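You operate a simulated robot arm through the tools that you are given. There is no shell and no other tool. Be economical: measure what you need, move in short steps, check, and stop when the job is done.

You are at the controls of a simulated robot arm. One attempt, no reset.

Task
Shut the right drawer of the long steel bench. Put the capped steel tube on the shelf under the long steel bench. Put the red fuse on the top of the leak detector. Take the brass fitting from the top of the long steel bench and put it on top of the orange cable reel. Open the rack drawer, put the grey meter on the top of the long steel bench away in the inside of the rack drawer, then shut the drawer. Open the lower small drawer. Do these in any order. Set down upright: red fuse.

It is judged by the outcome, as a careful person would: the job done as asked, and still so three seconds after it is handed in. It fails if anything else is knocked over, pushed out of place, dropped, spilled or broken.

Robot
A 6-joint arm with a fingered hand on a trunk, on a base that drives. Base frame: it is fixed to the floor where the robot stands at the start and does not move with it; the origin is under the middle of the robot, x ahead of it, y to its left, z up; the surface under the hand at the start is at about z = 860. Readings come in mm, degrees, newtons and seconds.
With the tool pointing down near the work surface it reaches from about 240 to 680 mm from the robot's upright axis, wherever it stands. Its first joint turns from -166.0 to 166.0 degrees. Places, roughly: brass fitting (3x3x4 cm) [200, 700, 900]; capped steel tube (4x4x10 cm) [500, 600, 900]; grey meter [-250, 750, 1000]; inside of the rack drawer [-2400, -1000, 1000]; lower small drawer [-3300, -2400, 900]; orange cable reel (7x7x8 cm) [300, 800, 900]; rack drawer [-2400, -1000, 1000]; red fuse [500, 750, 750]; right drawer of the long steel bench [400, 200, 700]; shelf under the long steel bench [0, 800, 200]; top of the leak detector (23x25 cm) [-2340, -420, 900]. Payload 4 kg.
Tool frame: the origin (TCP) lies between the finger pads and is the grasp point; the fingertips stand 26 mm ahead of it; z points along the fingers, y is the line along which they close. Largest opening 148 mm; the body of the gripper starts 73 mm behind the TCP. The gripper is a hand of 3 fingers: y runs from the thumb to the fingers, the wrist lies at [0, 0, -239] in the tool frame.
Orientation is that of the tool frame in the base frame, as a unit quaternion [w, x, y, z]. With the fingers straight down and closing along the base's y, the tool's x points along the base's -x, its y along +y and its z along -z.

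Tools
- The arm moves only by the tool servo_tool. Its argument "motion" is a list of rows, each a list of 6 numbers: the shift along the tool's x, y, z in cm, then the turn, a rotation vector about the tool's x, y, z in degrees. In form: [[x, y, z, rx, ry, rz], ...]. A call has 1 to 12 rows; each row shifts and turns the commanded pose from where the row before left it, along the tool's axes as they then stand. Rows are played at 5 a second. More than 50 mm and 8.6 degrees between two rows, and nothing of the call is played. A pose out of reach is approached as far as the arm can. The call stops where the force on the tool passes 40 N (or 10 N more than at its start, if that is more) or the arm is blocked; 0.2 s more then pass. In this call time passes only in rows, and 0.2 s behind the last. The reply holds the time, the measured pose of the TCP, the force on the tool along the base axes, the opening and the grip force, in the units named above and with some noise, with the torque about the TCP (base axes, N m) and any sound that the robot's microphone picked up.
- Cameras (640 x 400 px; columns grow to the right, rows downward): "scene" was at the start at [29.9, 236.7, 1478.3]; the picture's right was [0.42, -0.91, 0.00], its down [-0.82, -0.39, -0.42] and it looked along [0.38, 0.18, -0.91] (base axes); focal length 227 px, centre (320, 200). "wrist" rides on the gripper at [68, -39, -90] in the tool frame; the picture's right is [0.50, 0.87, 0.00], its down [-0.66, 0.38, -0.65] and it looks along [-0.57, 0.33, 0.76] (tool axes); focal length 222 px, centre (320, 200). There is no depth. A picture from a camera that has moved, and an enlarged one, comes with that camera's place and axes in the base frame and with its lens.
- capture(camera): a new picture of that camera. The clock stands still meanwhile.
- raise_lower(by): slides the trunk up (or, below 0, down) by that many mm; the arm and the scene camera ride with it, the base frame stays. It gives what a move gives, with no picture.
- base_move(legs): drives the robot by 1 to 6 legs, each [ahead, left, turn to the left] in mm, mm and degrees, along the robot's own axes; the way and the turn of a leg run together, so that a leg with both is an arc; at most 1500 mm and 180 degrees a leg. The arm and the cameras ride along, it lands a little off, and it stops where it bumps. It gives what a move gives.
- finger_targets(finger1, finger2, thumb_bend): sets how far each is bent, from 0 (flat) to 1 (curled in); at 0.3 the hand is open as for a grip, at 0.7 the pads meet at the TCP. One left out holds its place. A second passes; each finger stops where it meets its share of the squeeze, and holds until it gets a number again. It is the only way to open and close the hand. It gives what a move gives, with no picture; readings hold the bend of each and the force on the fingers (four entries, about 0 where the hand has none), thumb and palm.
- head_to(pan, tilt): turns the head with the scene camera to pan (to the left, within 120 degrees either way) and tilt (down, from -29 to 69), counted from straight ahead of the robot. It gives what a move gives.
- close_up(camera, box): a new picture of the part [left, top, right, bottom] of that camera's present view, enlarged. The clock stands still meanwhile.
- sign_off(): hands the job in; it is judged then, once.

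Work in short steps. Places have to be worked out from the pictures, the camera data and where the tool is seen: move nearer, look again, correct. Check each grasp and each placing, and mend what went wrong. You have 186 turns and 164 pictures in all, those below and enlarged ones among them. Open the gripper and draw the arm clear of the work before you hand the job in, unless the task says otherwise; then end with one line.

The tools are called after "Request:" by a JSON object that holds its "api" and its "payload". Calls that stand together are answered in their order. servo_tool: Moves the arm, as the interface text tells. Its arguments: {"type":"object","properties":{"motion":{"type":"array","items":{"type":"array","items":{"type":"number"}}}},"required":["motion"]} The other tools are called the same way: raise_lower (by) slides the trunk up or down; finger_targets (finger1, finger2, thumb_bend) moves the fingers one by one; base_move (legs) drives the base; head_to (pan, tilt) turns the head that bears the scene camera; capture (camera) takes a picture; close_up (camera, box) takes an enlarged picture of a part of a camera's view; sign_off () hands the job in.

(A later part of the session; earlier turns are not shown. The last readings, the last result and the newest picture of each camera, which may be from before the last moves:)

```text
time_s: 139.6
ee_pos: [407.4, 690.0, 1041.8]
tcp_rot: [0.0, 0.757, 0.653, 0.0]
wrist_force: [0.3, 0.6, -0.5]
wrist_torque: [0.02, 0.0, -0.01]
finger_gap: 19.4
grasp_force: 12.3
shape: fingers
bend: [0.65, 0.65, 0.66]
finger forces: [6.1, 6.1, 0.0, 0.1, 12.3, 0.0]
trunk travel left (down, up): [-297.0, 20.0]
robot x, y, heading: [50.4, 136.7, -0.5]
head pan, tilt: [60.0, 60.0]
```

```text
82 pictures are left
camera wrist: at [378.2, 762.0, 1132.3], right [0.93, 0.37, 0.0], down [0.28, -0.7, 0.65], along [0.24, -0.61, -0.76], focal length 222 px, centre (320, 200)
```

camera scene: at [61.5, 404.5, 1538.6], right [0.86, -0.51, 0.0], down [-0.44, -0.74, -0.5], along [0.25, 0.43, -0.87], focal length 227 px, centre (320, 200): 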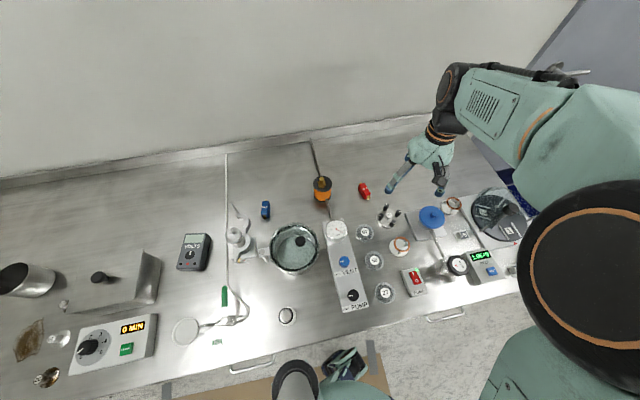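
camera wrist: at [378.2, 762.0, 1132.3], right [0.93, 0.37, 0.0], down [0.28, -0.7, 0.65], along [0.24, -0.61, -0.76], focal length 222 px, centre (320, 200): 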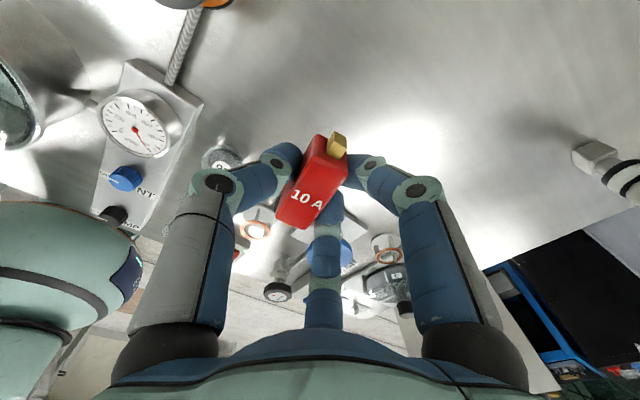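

Holding well. I'll fold the arm in over the bench, back off, turn toward the rack side and drive along the aisle, then look around.

Request:
{"api": "servo_tool", "payload": {"motion": [[-4.37, -2.0, 0, 0, 0, 0], [-4.37, -2.0, 0, 0, 0, 0], [-4.37, -2.0, 0, 0, 0, 0], [-4.37, -2.0, 0, 0, 0, 0], [-4.37, -2.0, 0, 0, 0, 0]]}}

Request:
{"api": "base_move", "payload": {"legs": [[-101, -293, 0], [0, 0, 160]]}}

Request:
{"api": "head_to", "payload": {"pan": 20, "tilt": 25}}

Request:
{"api": "capture", "payload": {"camera": "scene"}}

```text
time_s: 140.8
ee_pos: [274.3, 487.0, 1040.0]
tcp_rot: [-0.001, 0.758, 0.653, 0.001]
wrist_force: [-0.3, 0.5, -0.2]
wrist_torque: [0.0, -0.02, 0.02]
finger_gap: 19.1
grasp_force: 12.4
shape: fingers
bend: [0.65, 0.65, 0.66]
finger forces: [6.2, 6.0, 0.0, 0.0, 12.0, 0.0]
trunk travel left (down, up): [-297.0, 20.0]
robot x, y, heading: [55.1, 138.2, -0.5]
head pan, tilt: [60.0, 60.0]
```

```text
time_s: 150.6
ee_pos: [-370.8, -429.5, 1040.1]
tcp_rot: [0.001, -0.526, 0.851, 0.0]
wrist_force: [-0.4, -0.1, -0.2]
wrist_torque: [-0.02, -0.02, -0.02]
finger_gap: 19.0
grasp_force: 12.1
shape: fingers
bend: [0.65, 0.65, 0.66]
finger forces: [6.0, 5.9, 0.1, 0.0, 12.0, 0.1]
trunk travel left (down, up): [-297.0, 20.0]
robot x, y, heading: [-47.1, -161.6, 161.3]
head pan, tilt: [60.0, 60.0]
```

```text
time_s: 151.7
ee_pos: [-372.1, -426.4, 1040.5]
tcp_rot: [-0.002, -0.522, 0.853, -0.001]
wrist_force: [-0.2, -0.2, -0.7]
wrist_torque: [-0.03, 0.01, -0.01]
finger_gap: 18.7
grasp_force: 12.1
shape: fingers
bend: [0.65, 0.65, 0.66]
finger forces: [5.9, 5.8, 0.0, 0.0, 11.9, 0.0]
trunk travel left (down, up): [-297.0, 20.0]
robot x, y, heading: [-50.4, -162.3, 161.4]
head pan, tilt: [20.0, 25.0]
```

```text
81 pictures are left
camera scene: at [-161.6, -403.8, 1558.7], right [-0.43, 0.91, 0.0], down [0.63, 0.3, -0.71], along [-0.65, -0.3, -0.7], focal length 227 px, centre (320, 200)
```

scene: 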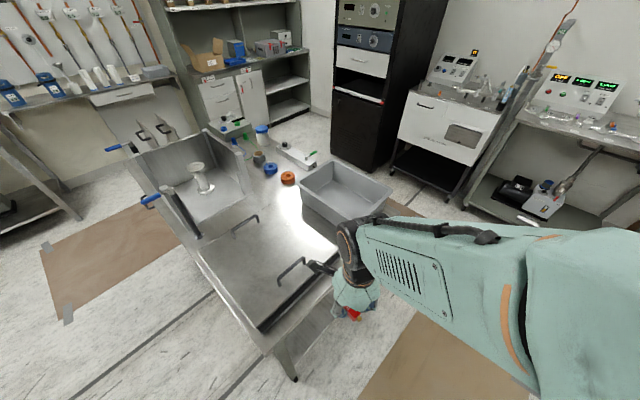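

I can see the rack (black, white drawer) and next to it the white leak detector unit. I'll drive along the aisle past the cart and turn toward them.

Request:
{"api": "base_move", "payload": {"legs": [[1100, 0, 0], [0, 0, 35]]}}

Request:
{"api": "head_to", "payload": {"pan": 0, "tilt": 25}}

Request:
{"api": "capture", "payload": {"camera": "scene"}}

```text
time_s: 159.0
ee_pos: [-1195.7, -224.6, 1038.5]
tcp_rot: [-0.001, 0.765, -0.644, 0.0]
wrist_force: [0.1, 0.0, -0.2]
wrist_torque: [0.03, -0.03, -0.02]
finger_gap: 18.8
grasp_force: 11.8
shape: fingers
bend: [0.65, 0.65, 0.66]
finger forces: [6.0, 5.9, 0.0, 0.1, 12.0, 0.0]
trunk travel left (down, up): [-297.0, 20.0]
robot x, y, heading: [-1095.5, 180.2, -162.1]
head pan, tilt: [20.0, 25.0]
```

```text
time_s: 159.8
ee_pos: [-1196.0, -226.4, 1039.5]
tcp_rot: [-0.001, 0.766, -0.643, 0.0]
wrist_force: [-0.2, 0.1, 0.0]
wrist_torque: [-0.05, -0.01, -0.01]
finger_gap: 18.6
grasp_force: 12.2
shape: fingers
bend: [0.65, 0.65, 0.66]
finger forces: [6.1, 5.9, 0.1, 0.1, 12.0, 0.0]
trunk travel left (down, up): [-297.0, 20.0]
robot x, y, heading: [-1098.3, 178.4, -162.2]
head pan, tilt: [0.0, 25.0]
```

```text
80 pictures are left
camera scene: at [-1091.5, -38.4, 1588.6], right [-0.31, 0.95, 0.0], down [0.4, 0.13, -0.91], along [-0.86, -0.28, -0.42], focal length 227 px, centre (320, 200)
```

scene: 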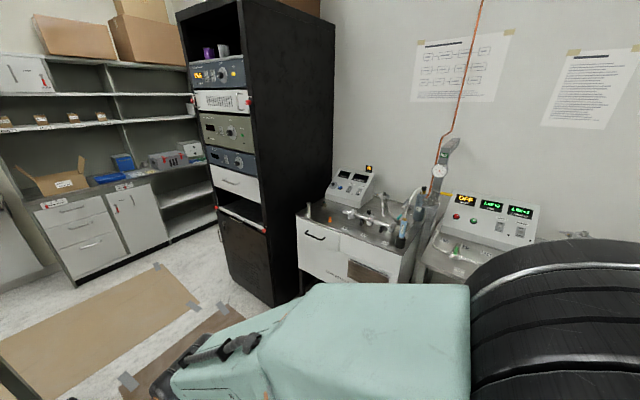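

I'll zoom on the leak detector and the rack drawer.

Request:
{"api": "close_up", "payload": {"camera": "scene", "box": [280, 150, 440, 270]}}

Request:
{"api": "close_up", "payload": {"camera": "scene", "box": [150, 40, 310, 260]}}

```text
3.33 times, centred on (360, 210) of scene
camera zoom: at [-1091.5, -38.4, 1588.6], right [-0.31, 0.95, 0.0], down [0.4, 0.13, -0.91], along [-0.86, -0.28, -0.42], focal length 756 px, centre (187, 167)
```

zoom: 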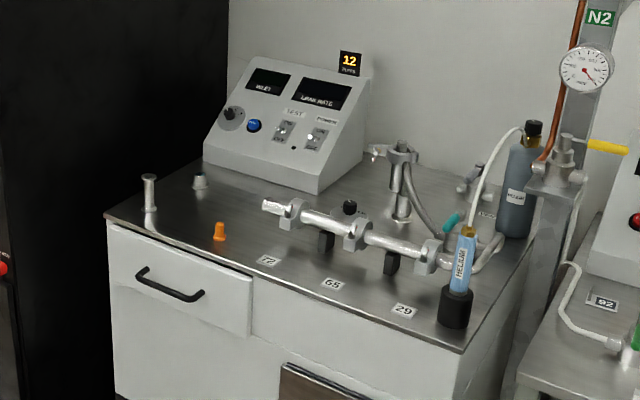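

```text
1.82 times, centred on (230, 150) of scene
camera zoom: at [-1091.5, -38.4, 1588.6], right [-0.31, 0.95, 0.0], down [0.4, 0.13, -0.91], along [-0.86, -0.28, -0.42], focal length 412 px, centre (484, 291)
```

zoom: 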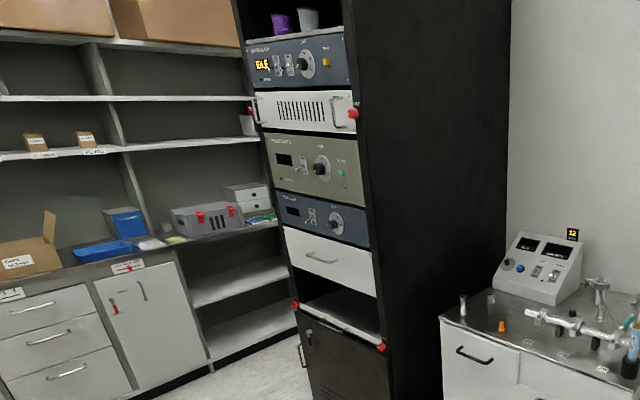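

The leak detector is the white helium unit; the given spot (−2340,−420) is the clear left part of its steel top between the post, grey stopper and orange cone. I'll drive in front of it and face it.

Request:
{"api": "base_move", "payload": {"legs": [[919, 523, 0], [0, 0, -37]]}}

Request:
{"api": "head_to", "payload": {"pan": 0, "tilt": 50}}

Request:
{"api": "capture", "payload": {"camera": "scene"}}

```text
time_s: 166.9
ee_pos: [-2112.4, -881.7, 1039.0]
tcp_rot: [0.0, -0.536, 0.844, -0.001]
wrist_force: [-0.8, 0.2, -0.7]
wrist_torque: [-0.01, 0.0, 0.0]
finger_gap: 18.5
grasp_force: 11.8
shape: fingers
bend: [0.65, 0.65, 0.66]
finger forces: [6.1, 5.9, 0.0, 0.1, 12.0, 0.0]
trunk travel left (down, up): [-297.0, 20.0]
robot x, y, heading: [-1798.2, -602.5, 162.7]
head pan, tilt: [0.0, 25.0]
```

```text
time_s: 167.8
ee_pos: [-2112.8, -881.0, 1039.1]
tcp_rot: [0.001, -0.536, 0.844, -0.001]
wrist_force: [0.3, -0.5, -1.0]
wrist_torque: [-0.02, -0.01, 0.02]
finger_gap: 18.6
grasp_force: 12.0
shape: fingers
bend: [0.65, 0.65, 0.66]
finger forces: [5.9, 5.8, 0.0, 0.0, 12.0, 0.0]
trunk travel left (down, up): [-297.0, 20.0]
robot x, y, heading: [-1800.2, -603.6, 162.7]
head pan, tilt: [0.0, 50.0]
```

```text
77 pictures are left
camera scene: at [-1905.2, -791.0, 1551.1], right [0.3, 0.95, 0.0], down [0.73, -0.23, -0.64], along [-0.61, 0.19, -0.77], focal length 227 px, centre (320, 200)
```

scene: 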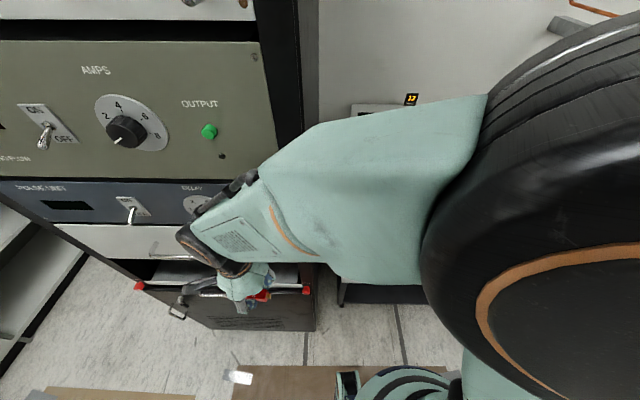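

The arm is in reach of the detector top. I'll move the fuse above (−2340,−420) at this height and view it.

Request:
{"api": "servo_tool", "payload": {"motion": [[-2.92, 3.65, 0, 0, 0, 0], [-2.92, 3.65, 0, 0, 0, 0], [-2.92, 3.65, 0, 0, 0, 0], [-2.92, 3.65, 0, 0, 0, 0], [-2.92, 3.65, 0, 0, 0, 0], [-2.92, 3.65, 0, 0, 0, 0], [-2.92, 3.65, 0, 0, 0, 0], [-2.92, 3.65, 0, 0, 0, 0], [-2.92, 3.65, 0, 0, 0, 0]]}}

Request:
{"api": "capture", "payload": {"camera": "wrist"}}

Request:
{"api": "head_to", "payload": {"pan": -20, "tilt": 50}}

Request:
{"api": "capture", "payload": {"camera": "scene"}}

```text
time_s: 168.4
ee_pos: [-2140.9, -811.9, 1040.8]
tcp_rot: [0.004, -0.54, 0.842, -0.005]
wrist_force: [18.5, -13.6, 2.3]
wrist_torque: [1.24, 1.78, 0.23]
finger_gap: 18.6
grasp_force: 23.1
shape: fingers
bend: [0.65, 0.65, 0.66]
finger forces: [6.0, 6.0, 0.0, 0.0, 12.0, 21.5]
trunk travel left (down, up): [-297.0, 20.0]
robot x, y, heading: [-1796.2, -602.9, 162.9]
head pan, tilt: [0.0, 50.0]
stopped in row 3: the force on the tool passed its limit at 92 N (the readings are from after the stop); the commanded pose is now the measured one
```

```text
76 pictures are left
camera wrist: at [-2135.7, -888.6, 1131.7], right [-1.0, -0.09, -0.01], down [-0.08, 0.76, 0.65], along [-0.05, 0.65, -0.76], focal length 222 px, centre (320, 200)
```

wrist: 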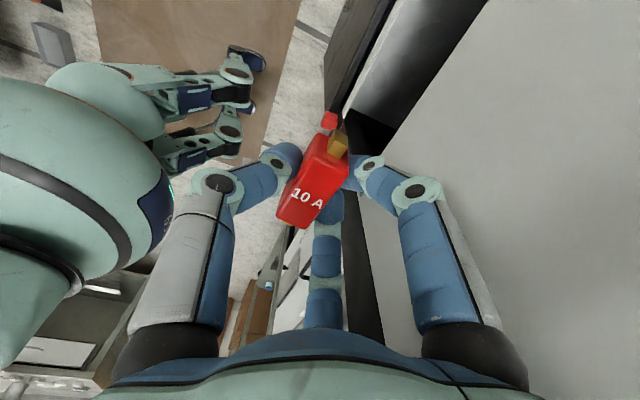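

```text
time_s: 169.3
ee_pos: [-2141.5, -811.0, 1041.8]
tcp_rot: [0.002, -0.54, 0.842, -0.003]
wrist_force: [15.1, -11.1, -2.7]
wrist_torque: [0.91, 1.25, 0.17]
finger_gap: 18.6
grasp_force: 21.6
shape: fingers
bend: [0.65, 0.65, 0.66]
finger forces: [6.0, 6.0, 0.0, 0.1, 12.1, 17.9]
trunk travel left (down, up): [-297.0, 20.0]
robot x, y, heading: [-1797.1, -606.9, 162.9]
head pan, tilt: [-20.0, 50.0]
```

```text
75 pictures are left
camera scene: at [-1890.0, -769.5, 1551.0], right [0.6, 0.8, 0.0], down [0.61, -0.46, -0.64], along [-0.51, 0.39, -0.76], focal length 227 px, centre (320, 200)
```

scene: 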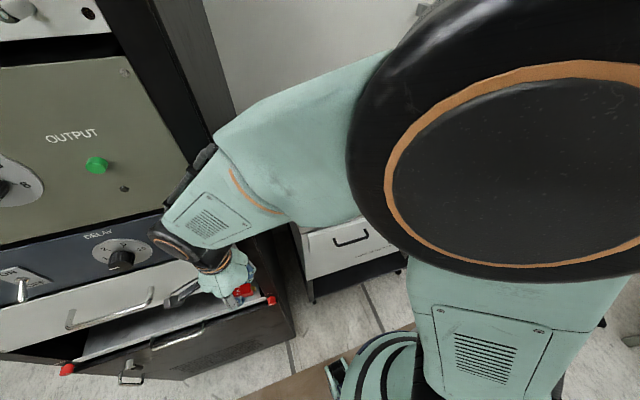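

Contact: the hand touched the rack's corner, which is nearer than I judged. I'll back off along the same path, then check the fuse and rack.

Request:
{"api": "servo_tool", "payload": {"motion": [[1.5, -1.8, 0, 0, 0, 0], [2.9, -3.6, 0, 0, 0, 0]]}}

Request:
{"api": "capture", "payload": {"camera": "scene"}}

Request:
{"api": "capture", "payload": {"camera": "wrist"}}

```text
time_s: 169.9
ee_pos: [-2114.1, -872.2, 1039.5]
tcp_rot: [0.003, -0.539, 0.842, -0.003]
wrist_force: [-0.2, 0.3, -0.5]
wrist_torque: [0.02, 0.04, 0.0]
finger_gap: 18.5
grasp_force: 12.5
shape: fingers
bend: [0.65, 0.65, 0.66]
finger forces: [6.0, 5.9, 0.0, 0.1, 12.1, 0.0]
trunk travel left (down, up): [-297.0, 20.0]
robot x, y, heading: [-1800.9, -607.9, 162.8]
head pan, tilt: [-20.0, 50.0]
```

```text
74 pictures are left
camera scene: at [-1891.9, -768.6, 1550.9], right [0.6, 0.8, 0.0], down [0.61, -0.46, -0.64], along [-0.51, 0.39, -0.77], focal length 227 px, centre (320, 200)
```

scene: 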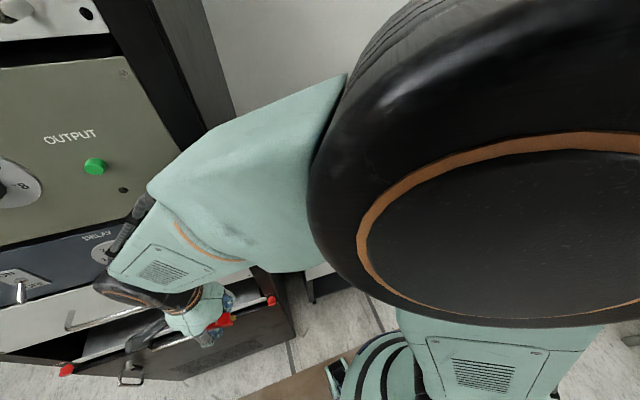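

```text
73 pictures are left
camera wrist: at [-2108.0, -949.5, 1131.3], right [-1.0, -0.09, -0.01], down [-0.07, 0.76, 0.65], along [-0.05, 0.65, -0.76], focal length 222 px, centre (320, 200)
```

wrist: 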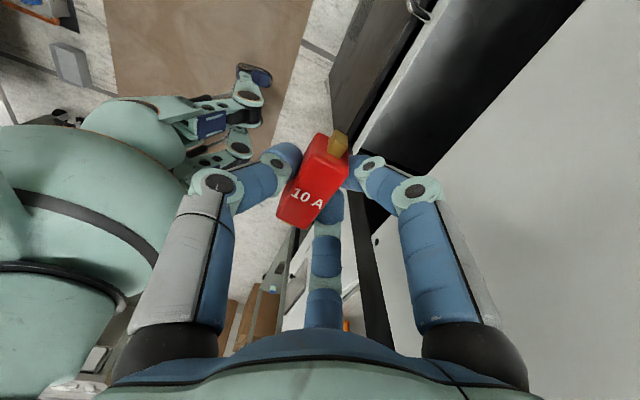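

The fuse is still held identically and the rack looks undisturbed. I'll back the robot 250 mm, then swing the arm to straight ahead.

Request:
{"api": "base_move", "payload": {"legs": [[-250, 0, 0]]}}

Request:
{"api": "servo_tool", "payload": {"motion": [[-3.1, 3.43, 0, 0, 0, 0], [-3.1, 3.43, 0, 0, 0, 0], [-3.1, 3.43, 0, 0, 0, 0], [-3.1, 3.43, 0, 0, 0, 0], [-3.1, 3.43, 0, 0, 0, 0], [-3.1, 3.43, 0, 0, 0, 0], [-3.1, 3.43, 0, 0, 0, 0], [-3.1, 3.43, 0, 0, 0, 0], [-3.1, 3.43, 0, 0, 0, 0], [-3.1, 3.43, 0, 0, 0, 0]]}}

Request:
{"api": "head_to", "payload": {"pan": 15, "tilt": 40}}

Request:
{"api": "capture", "payload": {"camera": "scene"}}

```text
time_s: 171.7
ee_pos: [-1871.4, -944.4, 1040.2]
tcp_rot: [0.002, -0.538, 0.843, -0.003]
wrist_force: [0.3, 0.0, 0.0]
wrist_torque: [0.02, 0.01, -0.01]
finger_gap: 18.6
grasp_force: 12.1
shape: fingers
bend: [0.65, 0.65, 0.66]
finger forces: [6.0, 6.1, 0.1, 0.1, 12.1, 0.0]
trunk travel left (down, up): [-297.0, 20.0]
robot x, y, heading: [-1557.3, -682.6, 162.5]
head pan, tilt: [-20.0, 50.0]
```

```text
time_s: 173.9
ee_pos: [-2052.6, -518.2, 1035.6]
tcp_rot: [0.003, -0.538, 0.843, -0.005]
wrist_force: [-0.3, 0.3, -0.5]
wrist_torque: [-0.04, 0.01, 0.0]
finger_gap: 18.5
grasp_force: 12.1
shape: fingers
bend: [0.66, 0.66, 0.66]
finger forces: [6.1, 6.0, 0.1, 0.0, 12.1, 0.1]
trunk travel left (down, up): [-297.0, 20.0]
robot x, y, heading: [-1557.5, -681.5, 162.9]
head pan, tilt: [-20.0, 50.0]
```

```text
time_s: 174.9
ee_pos: [-2051.7, -518.8, 1038.0]
tcp_rot: [0.002, -0.538, 0.843, -0.003]
wrist_force: [-0.3, 0.8, -1.0]
wrist_torque: [-0.01, -0.03, -0.03]
finger_gap: 18.5
grasp_force: 11.6
shape: fingers
bend: [0.66, 0.66, 0.66]
finger forces: [6.2, 6.0, 0.0, 0.0, 12.0, 0.0]
trunk travel left (down, up): [-297.0, 20.0]
robot x, y, heading: [-1558.9, -680.6, 162.5]
head pan, tilt: [15.0, 40.0]
```

```text
72 pictures are left
camera scene: at [-1673.3, -885.8, 1565.2], right [0.04, 1.0, 0.0], down [0.64, -0.03, -0.77], along [-0.77, 0.03, -0.64], focal length 227 px, centre (320, 200)
```

scene: 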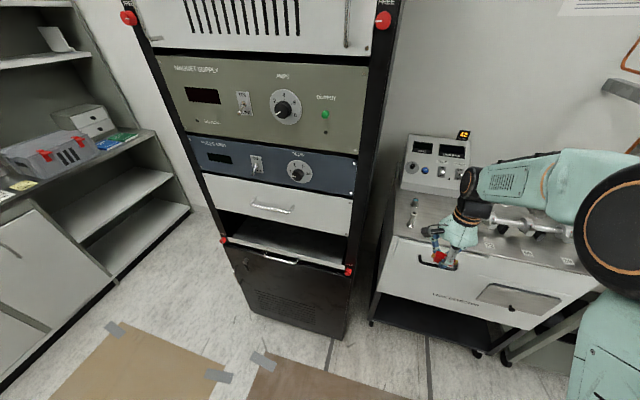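

Excellent view of everything. Now I'll check the detector top with the wrist camera.

Request:
{"api": "capture", "payload": {"camera": "wrist"}}

Request:
{"api": "close_up", "payload": {"camera": "scene", "box": [370, 120, 600, 300]}}

```text
71 pictures are left
camera wrist: at [-2045.7, -596.7, 1128.5], right [-1.0, -0.09, -0.01], down [-0.07, 0.76, 0.65], along [-0.05, 0.65, -0.76], focal length 222 px, centre (320, 200)
```

wrist: 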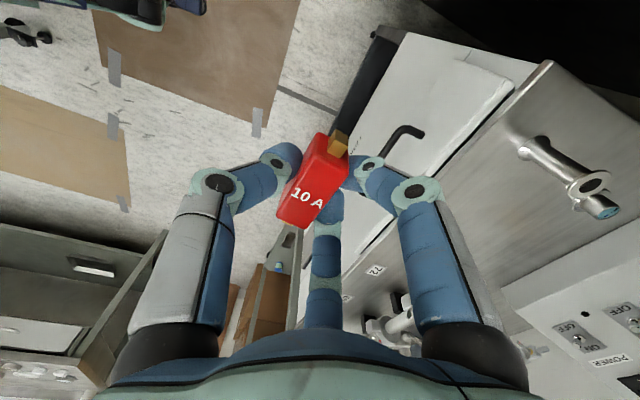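

```text
2.22 times, centred on (485, 210) of scene
camera zoom: at [-1673.3, -885.8, 1565.2], right [0.04, 1.0, 0.0], down [0.64, -0.03, -0.77], along [-0.77, 0.03, -0.64], focal length 504 px, centre (-47, 178)
```

zoom: 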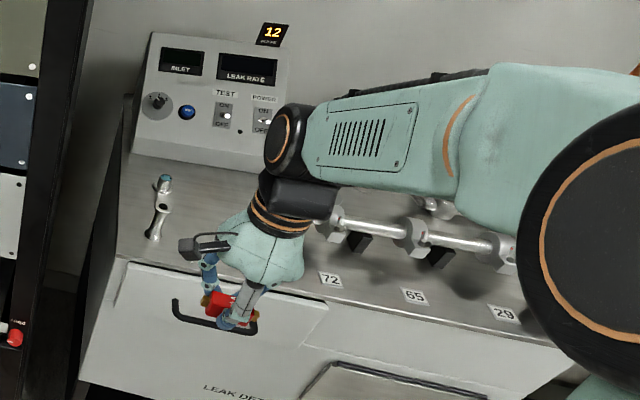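

The front reads "LEAK DETECTOR", with its top at z≈892. The spot around (−2338,−425) is clear of post, cone and stopper. I'll drive 300 mm ahead to bring the fuse above it.

Request:
{"api": "base_move", "payload": {"legs": [[301, 3, 0]]}}

Request:
{"api": "capture", "payload": {"camera": "wrist"}}

Request:
{"api": "capture", "payload": {"camera": "scene"}}

```text
time_s: 177.0
ee_pos: [-2340.2, -433.8, 1038.0]
tcp_rot: [0.003, -0.54, 0.842, -0.004]
wrist_force: [-0.1, 0.2, -1.2]
wrist_torque: [-0.04, -0.02, 0.0]
finger_gap: 18.3
grasp_force: 12.0
shape: fingers
bend: [0.66, 0.66, 0.66]
finger forces: [6.1, 6.0, 0.0, 0.0, 12.1, 0.0]
trunk travel left (down, up): [-297.0, 20.0]
robot x, y, heading: [-1845.3, -595.4, 162.8]
head pan, tilt: [15.0, 40.0]
```

```text
69 pictures are left
camera wrist: at [-2333.9, -511.7, 1128.2], right [-1.0, -0.09, -0.01], down [-0.08, 0.76, 0.65], along [-0.05, 0.65, -0.76], focal length 222 px, centre (320, 200)
```

wrist: 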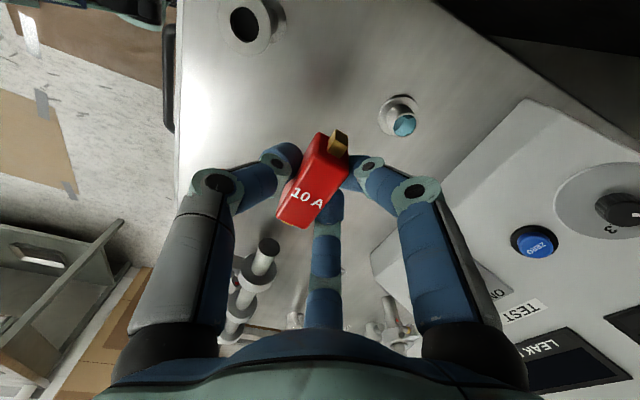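

```text
68 pictures are left
camera scene: at [-1960.9, -800.1, 1565.1], right [0.04, 1.0, 0.0], down [0.64, -0.02, -0.77], along [-0.77, 0.03, -0.64], focal length 227 px, centre (320, 200)
```

scene: 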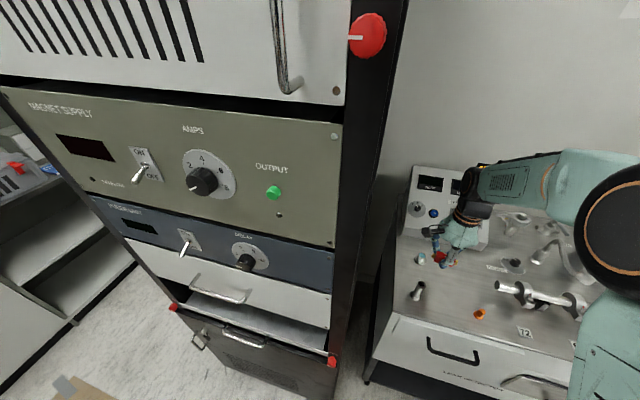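

Stopper and post are each ~82 mm away; I'll shift (+22,+24) mm to the middle of the clear area and descend partway.

Request:
{"api": "servo_tool", "payload": {"motion": [[-3.1, -1.0, 0, 0, 0, 0], [0, 0, 3.5, 0, 0, 0], [0, 0, 3.5, 0, 0, 0]]}}

Request:
{"api": "capture", "payload": {"camera": "wrist"}}

Request:
{"api": "close_up", "payload": {"camera": "scene", "box": [380, 200, 540, 340]}}

```text
time_s: 177.8
ee_pos: [-2316.9, -411.2, 968.0]
tcp_rot: [0.002, -0.54, 0.842, -0.005]
wrist_force: [0.0, -0.7, -1.4]
wrist_torque: [-0.01, 0.05, 0.03]
finger_gap: 18.5
grasp_force: 11.9
shape: fingers
bend: [0.66, 0.66, 0.66]
finger forces: [6.2, 6.0, 0.0, 0.0, 12.2, 0.0]
trunk travel left (down, up): [-297.0, 20.0]
robot x, y, heading: [-1840.9, -597.2, 162.9]
head pan, tilt: [15.0, 40.0]
```

```text
67 pictures are left
camera wrist: at [-2312.3, -488.6, 1059.4], right [-1.0, -0.09, -0.01], down [-0.07, 0.76, 0.65], along [-0.05, 0.65, -0.76], focal length 222 px, centre (320, 200)
```

wrist: 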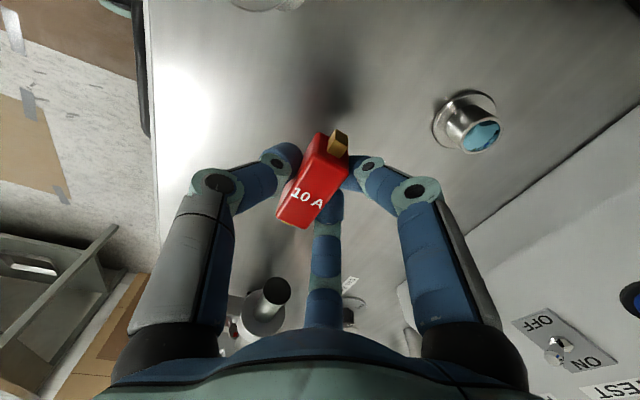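

```text
2.86 times, centred on (460, 270) of scene
camera zoom: at [-1960.3, -799.8, 1565.3], right [0.04, 1.0, 0.0], down [0.64, -0.02, -0.77], along [-0.77, 0.03, -0.64], focal length 648 px, centre (-80, 0)
```

zoom: 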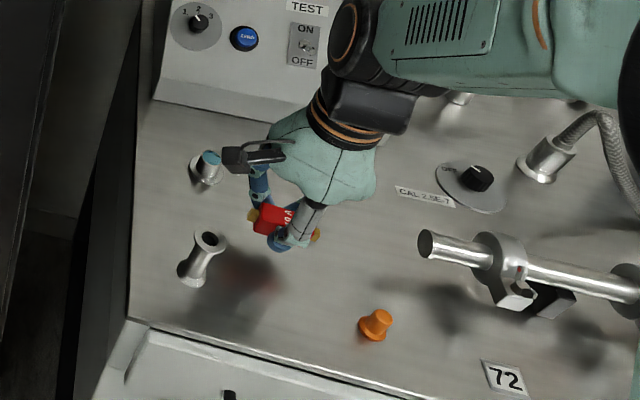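

The spot beneath is free. I'll descend toward contact at about z=922.

Request:
{"api": "servo_tool", "payload": {"motion": [[0, 0, 2, 0, 0, 0], [0, 0, 1.5, 0, 0, 0], [0, 0, 0.5, 0, 0, 0]]}}

Request:
{"api": "servo_tool", "payload": {"motion": [[0, 0, 0.4, 0, 0, 0]]}}

```text
time_s: 178.6
ee_pos: [-2317.3, -410.5, 930.4]
tcp_rot: [0.001, -0.54, 0.842, -0.003]
wrist_force: [2.2, -2.6, 21.9]
wrist_torque: [-0.26, -0.49, -0.01]
finger_gap: 18.2
grasp_force: 22.5
shape: fingers
bend: [0.66, 0.66, 0.67]
finger forces: [7.5, 7.7, 0.1, 0.0, 29.7, 0.1]
trunk travel left (down, up): [-297.0, 20.0]
robot x, y, heading: [-1842.9, -598.0, 162.9]
head pan, tilt: [15.0, 40.0]
```

```text
time_s: 179.0
ee_pos: [-2317.8, -412.7, 930.7]
tcp_rot: [0.001, -0.539, 0.842, -0.003]
wrist_force: [7.0, -3.4, 28.6]
wrist_torque: [-0.29, -0.75, 0.01]
finger_gap: 17.9
grasp_force: 26.1
shape: fingers
bend: [0.66, 0.66, 0.68]
finger forces: [6.3, 6.4, 0.0, 0.1, 39.6, 0.0]
trunk travel left (down, up): [-297.0, 20.0]
robot x, y, heading: [-1840.7, -596.9, 162.8]
head pan, tilt: [15.0, 40.0]
stopped in row 1: the force on the tool passed its limit at 44 N (the readings are from after the stop); the commanded pose is now the measured one
```

Firm contact at z≈931. I'll ease up 4 mm to unload, then look.

Request:
{"api": "servo_tool", "payload": {"motion": [[0, 0, -0.4, 0, 0, 0]]}}

Request:
{"api": "close_up", "payload": {"camera": "wrist", "box": [240, 100, 400, 260]}}

```text
time_s: 179.4
ee_pos: [-2317.7, -411.9, 930.3]
tcp_rot: [0.001, -0.54, 0.842, -0.004]
wrist_force: [2.9, -1.8, 9.8]
wrist_torque: [-0.13, -0.27, -0.01]
finger_gap: 18.1
grasp_force: 16.8
shape: fingers
bend: [0.66, 0.66, 0.68]
finger forces: [6.0, 6.0, 0.0, 0.0, 20.7, 0.0]
trunk travel left (down, up): [-297.0, 20.0]
robot x, y, heading: [-1843.5, -596.0, 162.8]
head pan, tilt: [15.0, 40.0]
```

```text
2.50 times, centred on (320, 180) of wrist
camera zoom: at [-2311.3, -489.1, 1021.2], right [-1.0, -0.09, -0.01], down [-0.07, 0.76, 0.65], along [-0.06, 0.65, -0.76], focal length 555 px, centre (320, 250)
```

zoom: 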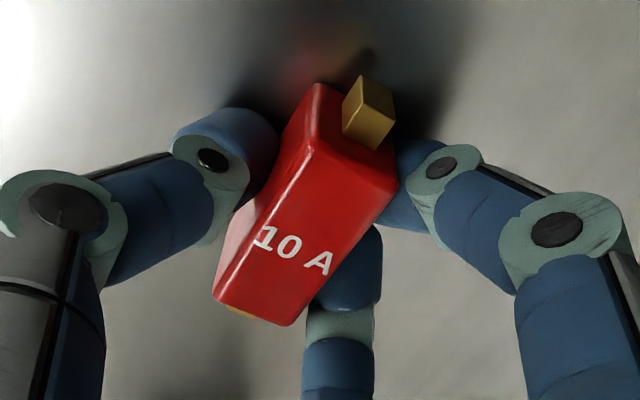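

Label still up and level. I'll ease up 2 mm more, then open the fingers.

Request:
{"api": "servo_tool", "payload": {"motion": [[0, 0, -0.15, 0, 0, 0]]}}

Request:
{"api": "finger_targets", "payload": {"finger1": 0.54, "finger2": 0.54, "thumb_bend": 0.54}}

Request:
{"api": "capture", "payload": {"camera": "wrist"}}

```text
time_s: 179.8
ee_pos: [-2319.2, -410.1, 931.0]
tcp_rot: [0.001, -0.539, 0.842, -0.003]
wrist_force: [0.9, -0.5, -0.4]
wrist_torque: [0.0, -0.01, 0.02]
finger_gap: 18.1
grasp_force: 11.8
shape: fingers
bend: [0.66, 0.66, 0.66]
finger forces: [5.8, 5.9, 0.0, 0.0, 11.8, 0.0]
trunk travel left (down, up): [-297.0, 20.0]
robot x, y, heading: [-1843.2, -597.3, 163.1]
head pan, tilt: [15.0, 40.0]
```

```text
time_s: 180.8
ee_pos: [-2318.3, -410.4, 933.6]
tcp_rot: [0.001, -0.539, 0.842, -0.001]
wrist_force: [-2.6, 1.7, 21.5]
wrist_torque: [0.0, 0.12, -0.03]
finger_gap: 43.2
grasp_force: 10.4
shape: fingers
bend: [0.56, 0.56, 0.55]
finger forces: [8.6, 6.9, 0.1, 0.0, 5.4, 0.1]
trunk travel left (down, up): [-297.0, 20.0]
robot x, y, heading: [-1842.0, -594.1, 163.1]
head pan, tilt: [15.0, 40.0]
```

```text
64 pictures are left
camera wrist: at [-2311.7, -488.6, 1024.2], right [-1.0, -0.09, 0.0], down [-0.07, 0.76, 0.65], along [-0.06, 0.65, -0.76], focal length 222 px, centre (320, 200)
```

wrist: 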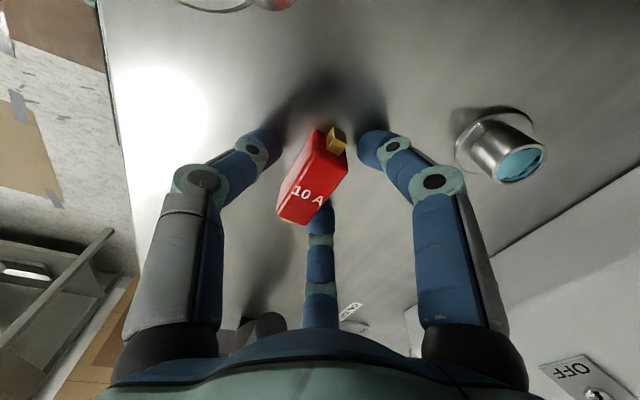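

Released; the fingertips now press on the surface, so I'll rise straight up.

Request:
{"api": "servo_tool", "payload": {"motion": [[0, 0, -1, 0, 0, 0], [0, 0, -3, 0, 0, 0], [0, 0, -4.5, 0, 0, 0], [0, 0, -4, 0, 0, 0]]}}

Request:
{"api": "close_up", "payload": {"camera": "scene", "box": [380, 200, 540, 340]}}

```text
time_s: 181.8
ee_pos: [-2319.2, -410.5, 1058.6]
tcp_rot: [0.001, -0.54, 0.842, -0.004]
wrist_force: [0.5, 1.0, -0.2]
wrist_torque: [0.04, 0.03, 0.02]
finger_gap: 48.1
grasp_force: 0.0
shape: fingers
bend: [0.54, 0.54, 0.54]
finger forces: [0.1, 0.0, 0.0, 0.0, 0.0, 0.1]
trunk travel left (down, up): [-297.0, 20.0]
robot x, y, heading: [-1841.2, -595.7, 163.1]
head pan, tilt: [15.0, 40.0]
```

```text
2.86 times, centred on (460, 270) of scene
camera zoom: at [-1959.8, -800.5, 1565.2], right [0.04, 1.0, 0.0], down [0.64, -0.02, -0.77], along [-0.77, 0.03, -0.64], focal length 648 px, centre (-80, 0)
```

zoom: 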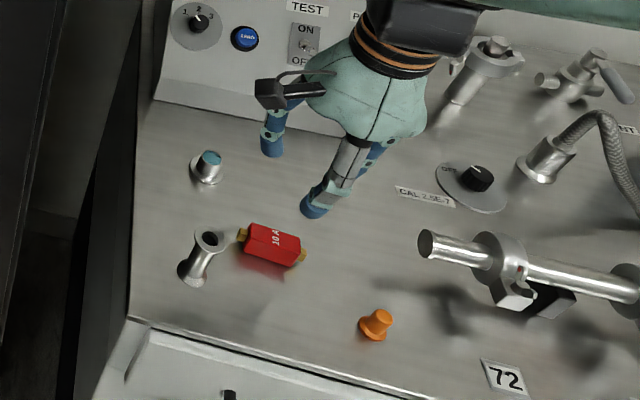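

The fuse rests on the detector, label up. Next is the rack drawer: its handle triangulates to about (−2218,−1010,1080). I'll fold the arm in, back away and move in front of the rack.

Request:
{"api": "base_move", "payload": {"legs": [[-350, 0, 0]]}}

Request:
{"api": "servo_tool", "payload": {"motion": [[0, 0, 0, 0, 0, -8.2], [0, 0, 0, 0, 0, -8.2], [0, 0, 0, 0, 0, -8.2], [0, 0, 0, 0, 0, -8.2], [0, 0, 0, 0, 0, -8.2], [0, 0, 0, 0, 0, -8.2], [0, 0, 0, 0, 0, -8.2], [0, 0, 0, 0, 0, -8.2]]}}

```text
time_s: 184.0
ee_pos: [-1988.2, -511.5, 1057.6]
tcp_rot: [0.001, -0.539, 0.842, -0.004]
wrist_force: [0.3, -0.3, 0.3]
wrist_torque: [-0.01, -0.01, -0.03]
finger_gap: 48.3
grasp_force: 0.0
shape: fingers
bend: [0.54, 0.54, 0.54]
finger forces: [0.0, 0.0, 0.0, 0.0, 0.0, 0.1]
trunk travel left (down, up): [-297.0, 20.0]
robot x, y, heading: [-1510.3, -697.7, 162.6]
head pan, tilt: [15.0, 40.0]
```

```text
time_s: 185.8
ee_pos: [-1989.2, -510.7, 1057.0]
tcp_rot: [0.0, 0.91, -0.416, 0.004]
wrist_force: [0.5, -0.6, -0.2]
wrist_torque: [0.01, 0.01, 0.01]
finger_gap: 48.6
grasp_force: 0.1
shape: fingers
bend: [0.54, 0.54, 0.54]
finger forces: [0.0, 0.0, 0.1, 0.0, 0.1, 0.0]
trunk travel left (down, up): [-297.0, 20.0]
robot x, y, heading: [-1517.8, -701.7, 163.0]
head pan, tilt: [15.0, 40.0]
```

Orientation set. I'll fold the hand in 110 mm, move sideways to stand in front of the rack, and look.

Request:
{"api": "servo_tool", "payload": {"motion": [[3.3, -1.7, 0, 0, 0, 0], [3.3, -1.7, 0, 0, 0, 0], [3.3, -1.7, 0, 0, 0, 0]]}}

Request:
{"api": "base_move", "payload": {"legs": [[-37, 523, 0]]}}

Request:
{"api": "head_to", "payload": {"pan": 10, "tilt": 30}}

Request:
{"api": "capture", "payload": {"camera": "scene"}}

Request:
{"api": "capture", "payload": {"camera": "wrist"}}

```text
time_s: 186.6
ee_pos: [-1884.9, -553.1, 1057.8]
tcp_rot: [0.001, 0.909, -0.417, 0.003]
wrist_force: [0.2, 0.2, -0.3]
wrist_torque: [0.01, 0.0, -0.01]
finger_gap: 48.6
grasp_force: 0.0
shape: fingers
bend: [0.54, 0.54, 0.54]
finger forces: [0.1, 0.0, 0.1, 0.0, 0.0, 0.0]
trunk travel left (down, up): [-297.0, 20.0]
robot x, y, heading: [-1509.2, -695.4, 162.7]
head pan, tilt: [15.0, 40.0]
```

```text
time_s: 191.7
ee_pos: [-2004.7, -1055.4, 1056.0]
tcp_rot: [0.0, 0.907, -0.42, 0.004]
wrist_force: [0.6, -0.1, 0.2]
wrist_torque: [-0.01, 0.01, -0.02]
finger_gap: 48.4
grasp_force: 0.0
shape: fingers
bend: [0.54, 0.54, 0.54]
finger forces: [0.1, 0.0, 0.0, 0.1, 0.0, 0.0]
trunk travel left (down, up): [-297.0, 20.0]
robot x, y, heading: [-1631.4, -1203.7, 162.1]
head pan, tilt: [15.0, 40.0]
```

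```text
time_s: 192.4
ee_pos: [-2005.0, -1057.1, 1056.9]
tcp_rot: [0.001, 0.907, -0.421, 0.003]
wrist_force: [0.2, 0.2, 0.7]
wrist_torque: [0.01, 0.0, -0.02]
finger_gap: 48.6
grasp_force: 0.1
shape: fingers
bend: [0.54, 0.54, 0.54]
finger forces: [0.0, 0.0, 0.0, 0.1, 0.0, 0.0]
trunk travel left (down, up): [-297.0, 20.0]
robot x, y, heading: [-1632.6, -1203.0, 162.4]
head pan, tilt: [10.0, 30.0]
```

```text
62 pictures are left
camera scene: at [-1756.4, -1399.7, 1580.5], right [0.13, 0.99, 0.0], down [0.5, -0.07, -0.87], along [-0.86, 0.12, -0.5], focal length 227 px, centre (320, 200)
```

scene: 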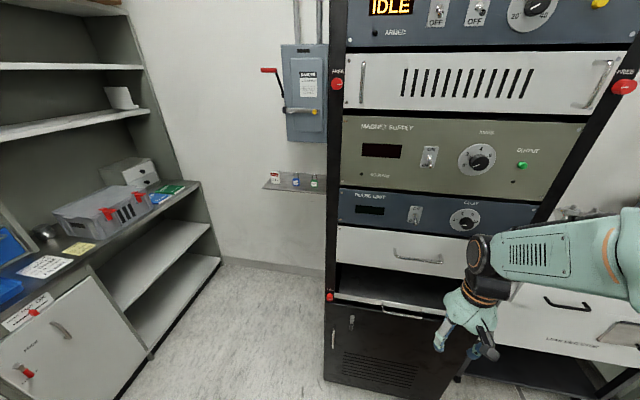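

```text
61 pictures are left
camera wrist: at [-1932.3, -1082.7, 1148.3], right [-0.34, -0.94, 0.0], down [-0.72, 0.26, 0.65], along [-0.61, 0.22, -0.76], focal length 222 px, centre (320, 200)
```

wrist: 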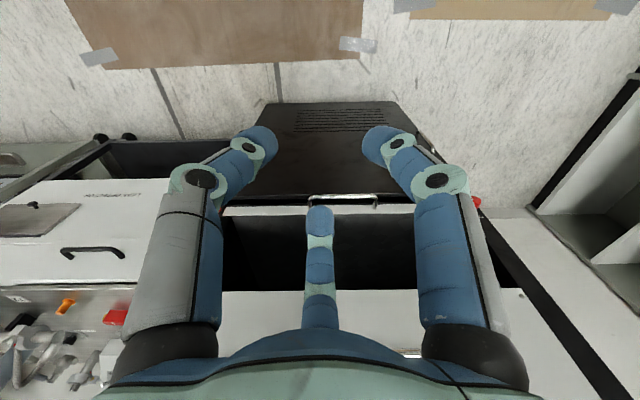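

I'll zoom on the handle for a precise location.

Request:
{"api": "close_up", "payload": {"camera": "scene", "box": [330, 220, 490, 320]}}

```text
4.00 times, centred on (410, 270) of scene
camera zoom: at [-1756.4, -1399.7, 1580.5], right [0.13, 0.99, 0.0], down [0.5, -0.07, -0.87], along [-0.86, 0.12, -0.5], focal length 907 px, centre (-40, -80)
```

zoom: 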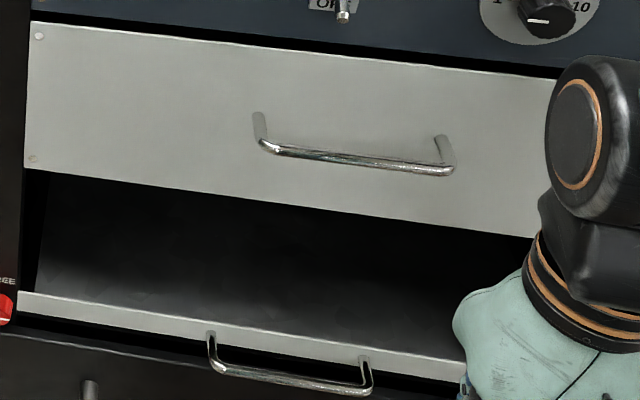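

The bar mid is near (−2236,−1017,1058), with ~25 mm of space behind it. I'll open the fingers, and bring the rack-side finger (the middle one in the wrist view) up in front of the handle, above bar height.

Request:
{"api": "finger_targets", "payload": {"finger1": 0.3, "finger2": 0.3, "thumb_bend": 0.3}}

Request:
{"api": "servo_tool", "payload": {"motion": [[-1.93, 2.62, -1.93, 0, 0, 0], [-1.93, 2.62, -1.93, 0, 0, 0], [-1.93, 2.62, -1.93, 0, 0, 0]]}}

Request:
{"api": "capture", "payload": {"camera": "wrist"}}

Request:
{"api": "close_up", "payload": {"camera": "scene", "box": [330, 180, 530, 320]}}

```text
time_s: 193.4
ee_pos: [-2004.2, -1056.6, 1057.1]
tcp_rot: [0.002, 0.907, -0.421, 0.004]
wrist_force: [0.2, -0.2, 1.1]
wrist_torque: [-0.03, -0.04, -0.01]
finger_gap: 126.6
grasp_force: 0.1
shape: fingers
bend: [0.3, 0.3, 0.3]
finger forces: [0.0, 0.0, 0.0, 0.0, 0.1, 0.0]
trunk travel left (down, up): [-297.0, 20.0]
robot x, y, heading: [-1632.5, -1204.7, 162.3]
head pan, tilt: [10.0, 30.0]
```

```text
time_s: 194.2
ee_pos: [-2102.9, -1062.7, 1113.9]
tcp_rot: [0.0, 0.907, -0.42, 0.004]
wrist_force: [0.5, -0.9, -0.5]
wrist_torque: [0.01, 0.02, -0.03]
finger_gap: 126.6
grasp_force: 0.0
shape: fingers
bend: [0.3, 0.3, 0.3]
finger forces: [0.0, 0.1, 0.1, 0.0, 0.0, 0.0]
trunk travel left (down, up): [-297.0, 20.0]
robot x, y, heading: [-1632.5, -1206.3, 162.3]
head pan, tilt: [10.0, 30.0]
```

```text
59 pictures are left
camera wrist: at [-2030.8, -1088.7, 1205.1], right [-0.34, -0.94, 0.0], down [-0.72, 0.26, 0.65], along [-0.61, 0.22, -0.76], focal length 222 px, centre (320, 200)
```

wrist: 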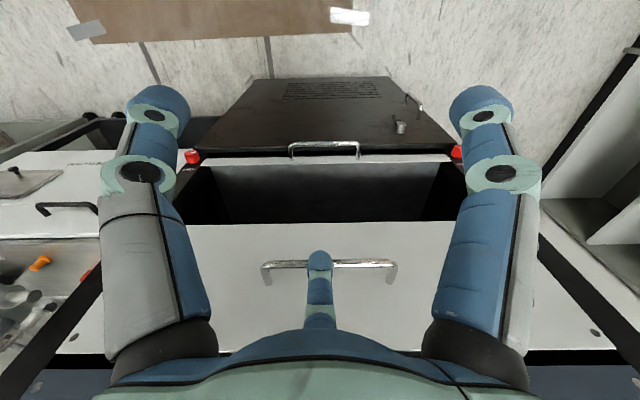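

```text
2.86 times, centred on (430, 250) of scene
camera zoom: at [-1757.5, -1399.7, 1580.5], right [0.13, 0.99, 0.0], down [0.5, -0.07, -0.87], along [-0.86, 0.12, -0.5], focal length 648 px, centre (6, 57)
```

zoom: 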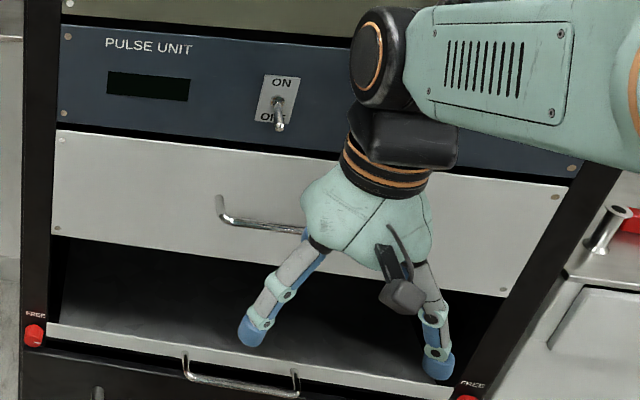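

The finger lines up with the bar centre. I'll move 60 mm forward over the bar and check before lowering.

Request:
{"api": "servo_tool", "payload": {"motion": [[-2.58, 1.54, -0.2, 0, 0, 0], [-2.58, 1.54, 0, 0, 0, 0]]}}

Request:
{"api": "capture", "payload": {"camera": "wrist"}}

Request:
{"api": "close_up", "payload": {"camera": "scene", "box": [330, 180, 530, 320]}}

```text
time_s: 194.8
ee_pos: [-2159.8, -1044.2, 1116.8]
tcp_rot: [0.001, 0.907, -0.421, 0.003]
wrist_force: [0.3, 0.2, 0.1]
wrist_torque: [-0.04, -0.03, 0.04]
finger_gap: 126.7
grasp_force: 0.1
shape: fingers
bend: [0.3, 0.3, 0.3]
finger forces: [0.0, 0.1, 0.0, 0.0, 0.0, 0.0]
trunk travel left (down, up): [-297.0, 20.0]
robot x, y, heading: [-1636.0, -1204.1, 162.5]
head pan, tilt: [10.0, 30.0]
```

```text
57 pictures are left
camera wrist: at [-2087.6, -1069.9, 1207.8], right [-0.34, -0.94, 0.0], down [-0.72, 0.26, 0.65], along [-0.61, 0.22, -0.76], focal length 222 px, centre (320, 200)
```

wrist: 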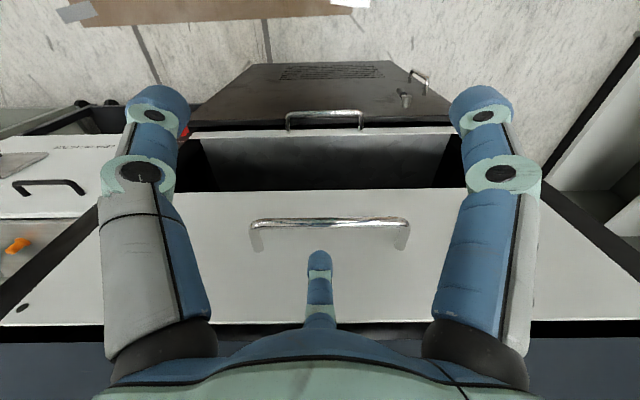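

```text
2.86 times, centred on (430, 250) of scene
camera zoom: at [-1757.2, -1399.4, 1580.6], right [0.13, 0.99, 0.0], down [0.5, -0.07, -0.87], along [-0.86, 0.12, -0.5], focal length 648 px, centre (6, 57)
```

zoom: 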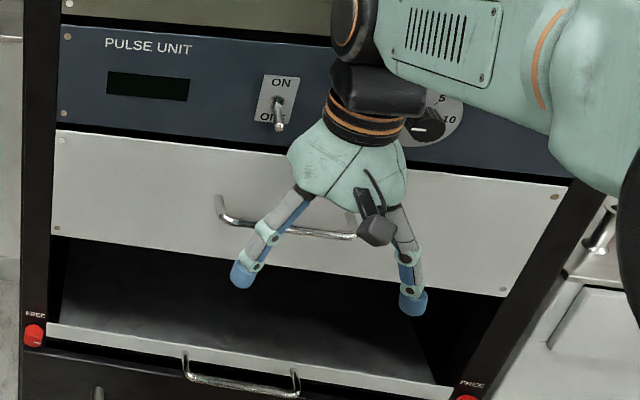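

The fingertip is behind the bar line, mid-gap. I'll lower 50 mm to hook it.

Request:
{"api": "servo_tool", "payload": {"motion": [[0, 0, 1.7, 0, 0, 0], [0, 0, 1.7, 0, 0, 0], [0, 0, 1.7, 0, 0, 0]]}}

Request:
{"api": "capture", "payload": {"camera": "wrist"}}

```text
time_s: 195.6
ee_pos: [-2159.3, -1043.2, 1065.0]
tcp_rot: [0.0, 0.908, -0.42, 0.004]
wrist_force: [-0.8, 0.2, 0.4]
wrist_torque: [0.01, 0.05, 0.01]
finger_gap: 126.5
grasp_force: 0.6
shape: fingers
bend: [0.3, 0.29, 0.3]
finger forces: [0.0, 0.9, 0.0, 0.1, 0.1, 0.0]
trunk travel left (down, up): [-297.0, 20.0]
robot x, y, heading: [-1634.6, -1203.5, 162.5]
head pan, tilt: [10.0, 30.0]
```

```text
55 pictures are left
camera wrist: at [-2086.8, -1069.2, 1156.4], right [-0.34, -0.94, 0.0], down [-0.72, 0.26, 0.65], along [-0.61, 0.22, -0.76], focal length 222 px, centre (320, 200)
```

wrist: 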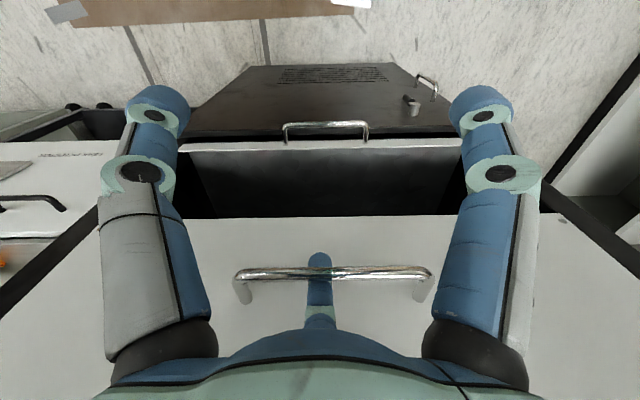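

The finger is hooked behind the bar. I'll pull outward, starting with 80 mm.

Request:
{"api": "servo_tool", "payload": {"motion": [[1.7, -1.02, 0, 0, 0, 0], [2.58, -1.54, 0, 0, 0, 0], [2.58, -1.54, 0, 0, 0, 0]]}}

Request:
{"api": "capture", "payload": {"camera": "wrist"}}

```text
time_s: 196.4
ee_pos: [-2081.4, -1068.6, 1065.8]
tcp_rot: [0.001, 0.908, -0.42, 0.004]
wrist_force: [1.1, -1.4, 0.6]
wrist_torque: [0.03, -0.03, -0.03]
finger_gap: 126.6
grasp_force: 0.4
shape: fingers
bend: [0.3, 0.3, 0.3]
finger forces: [0.1, 1.0, 0.0, 0.1, 0.0, 0.0]
trunk travel left (down, up): [-297.0, 20.0]
robot x, y, heading: [-1629.7, -1202.9, 162.4]
head pan, tilt: [10.0, 30.0]
```

```text
54 pictures are left
camera wrist: at [-2009.2, -1095.0, 1156.7], right [-0.34, -0.94, 0.0], down [-0.72, 0.26, 0.65], along [-0.61, 0.22, -0.76], focal length 222 px, centre (320, 200)
```

wrist: 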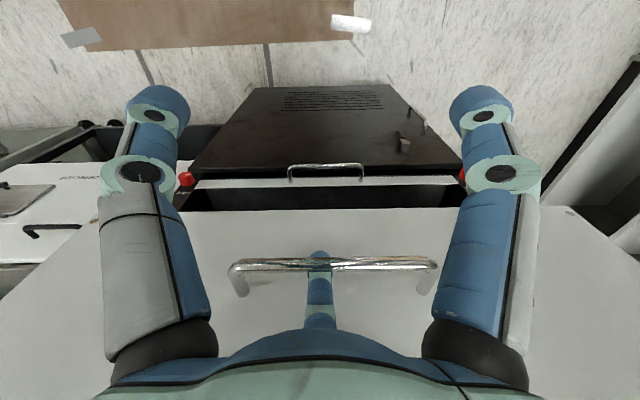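

The drawer follows with little force. I'll pull another 170 mm.

Request:
{"api": "servo_tool", "payload": {"motion": [[3.65, -2.18, 0, 0, 0, 0], [3.65, -2.18, 0, 0, 0, 0], [3.65, -2.18, 0, 0, 0, 0], [3.65, -2.18, 0, 0, 0, 0]]}}

Request:
{"api": "capture", "payload": {"camera": "scene"}}

```text
time_s: 197.4
ee_pos: [-1921.6, -1126.0, 1068.6]
tcp_rot: [0.001, 0.907, -0.421, 0.004]
wrist_force: [2.6, -1.8, 1.1]
wrist_torque: [-0.01, 0.07, -0.01]
finger_gap: 126.7
grasp_force: 2.1
shape: fingers
bend: [0.3, 0.32, 0.3]
finger forces: [0.0, 2.9, 0.1, 0.0, 0.0, 0.0]
trunk travel left (down, up): [-297.0, 20.0]
robot x, y, heading: [-1631.7, -1207.0, 162.2]
head pan, tilt: [10.0, 30.0]
```

```text
53 pictures are left
camera scene: at [-1754.4, -1400.3, 1580.6], right [0.13, 0.99, 0.0], down [0.49, -0.07, -0.87], along [-0.86, 0.12, -0.5], focal length 227 px, centre (320, 200)
```

scene: 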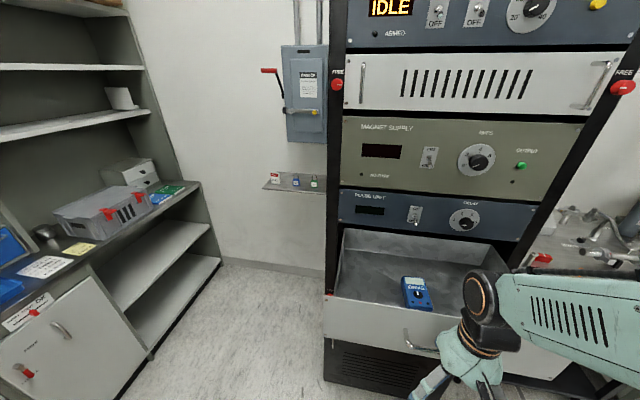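

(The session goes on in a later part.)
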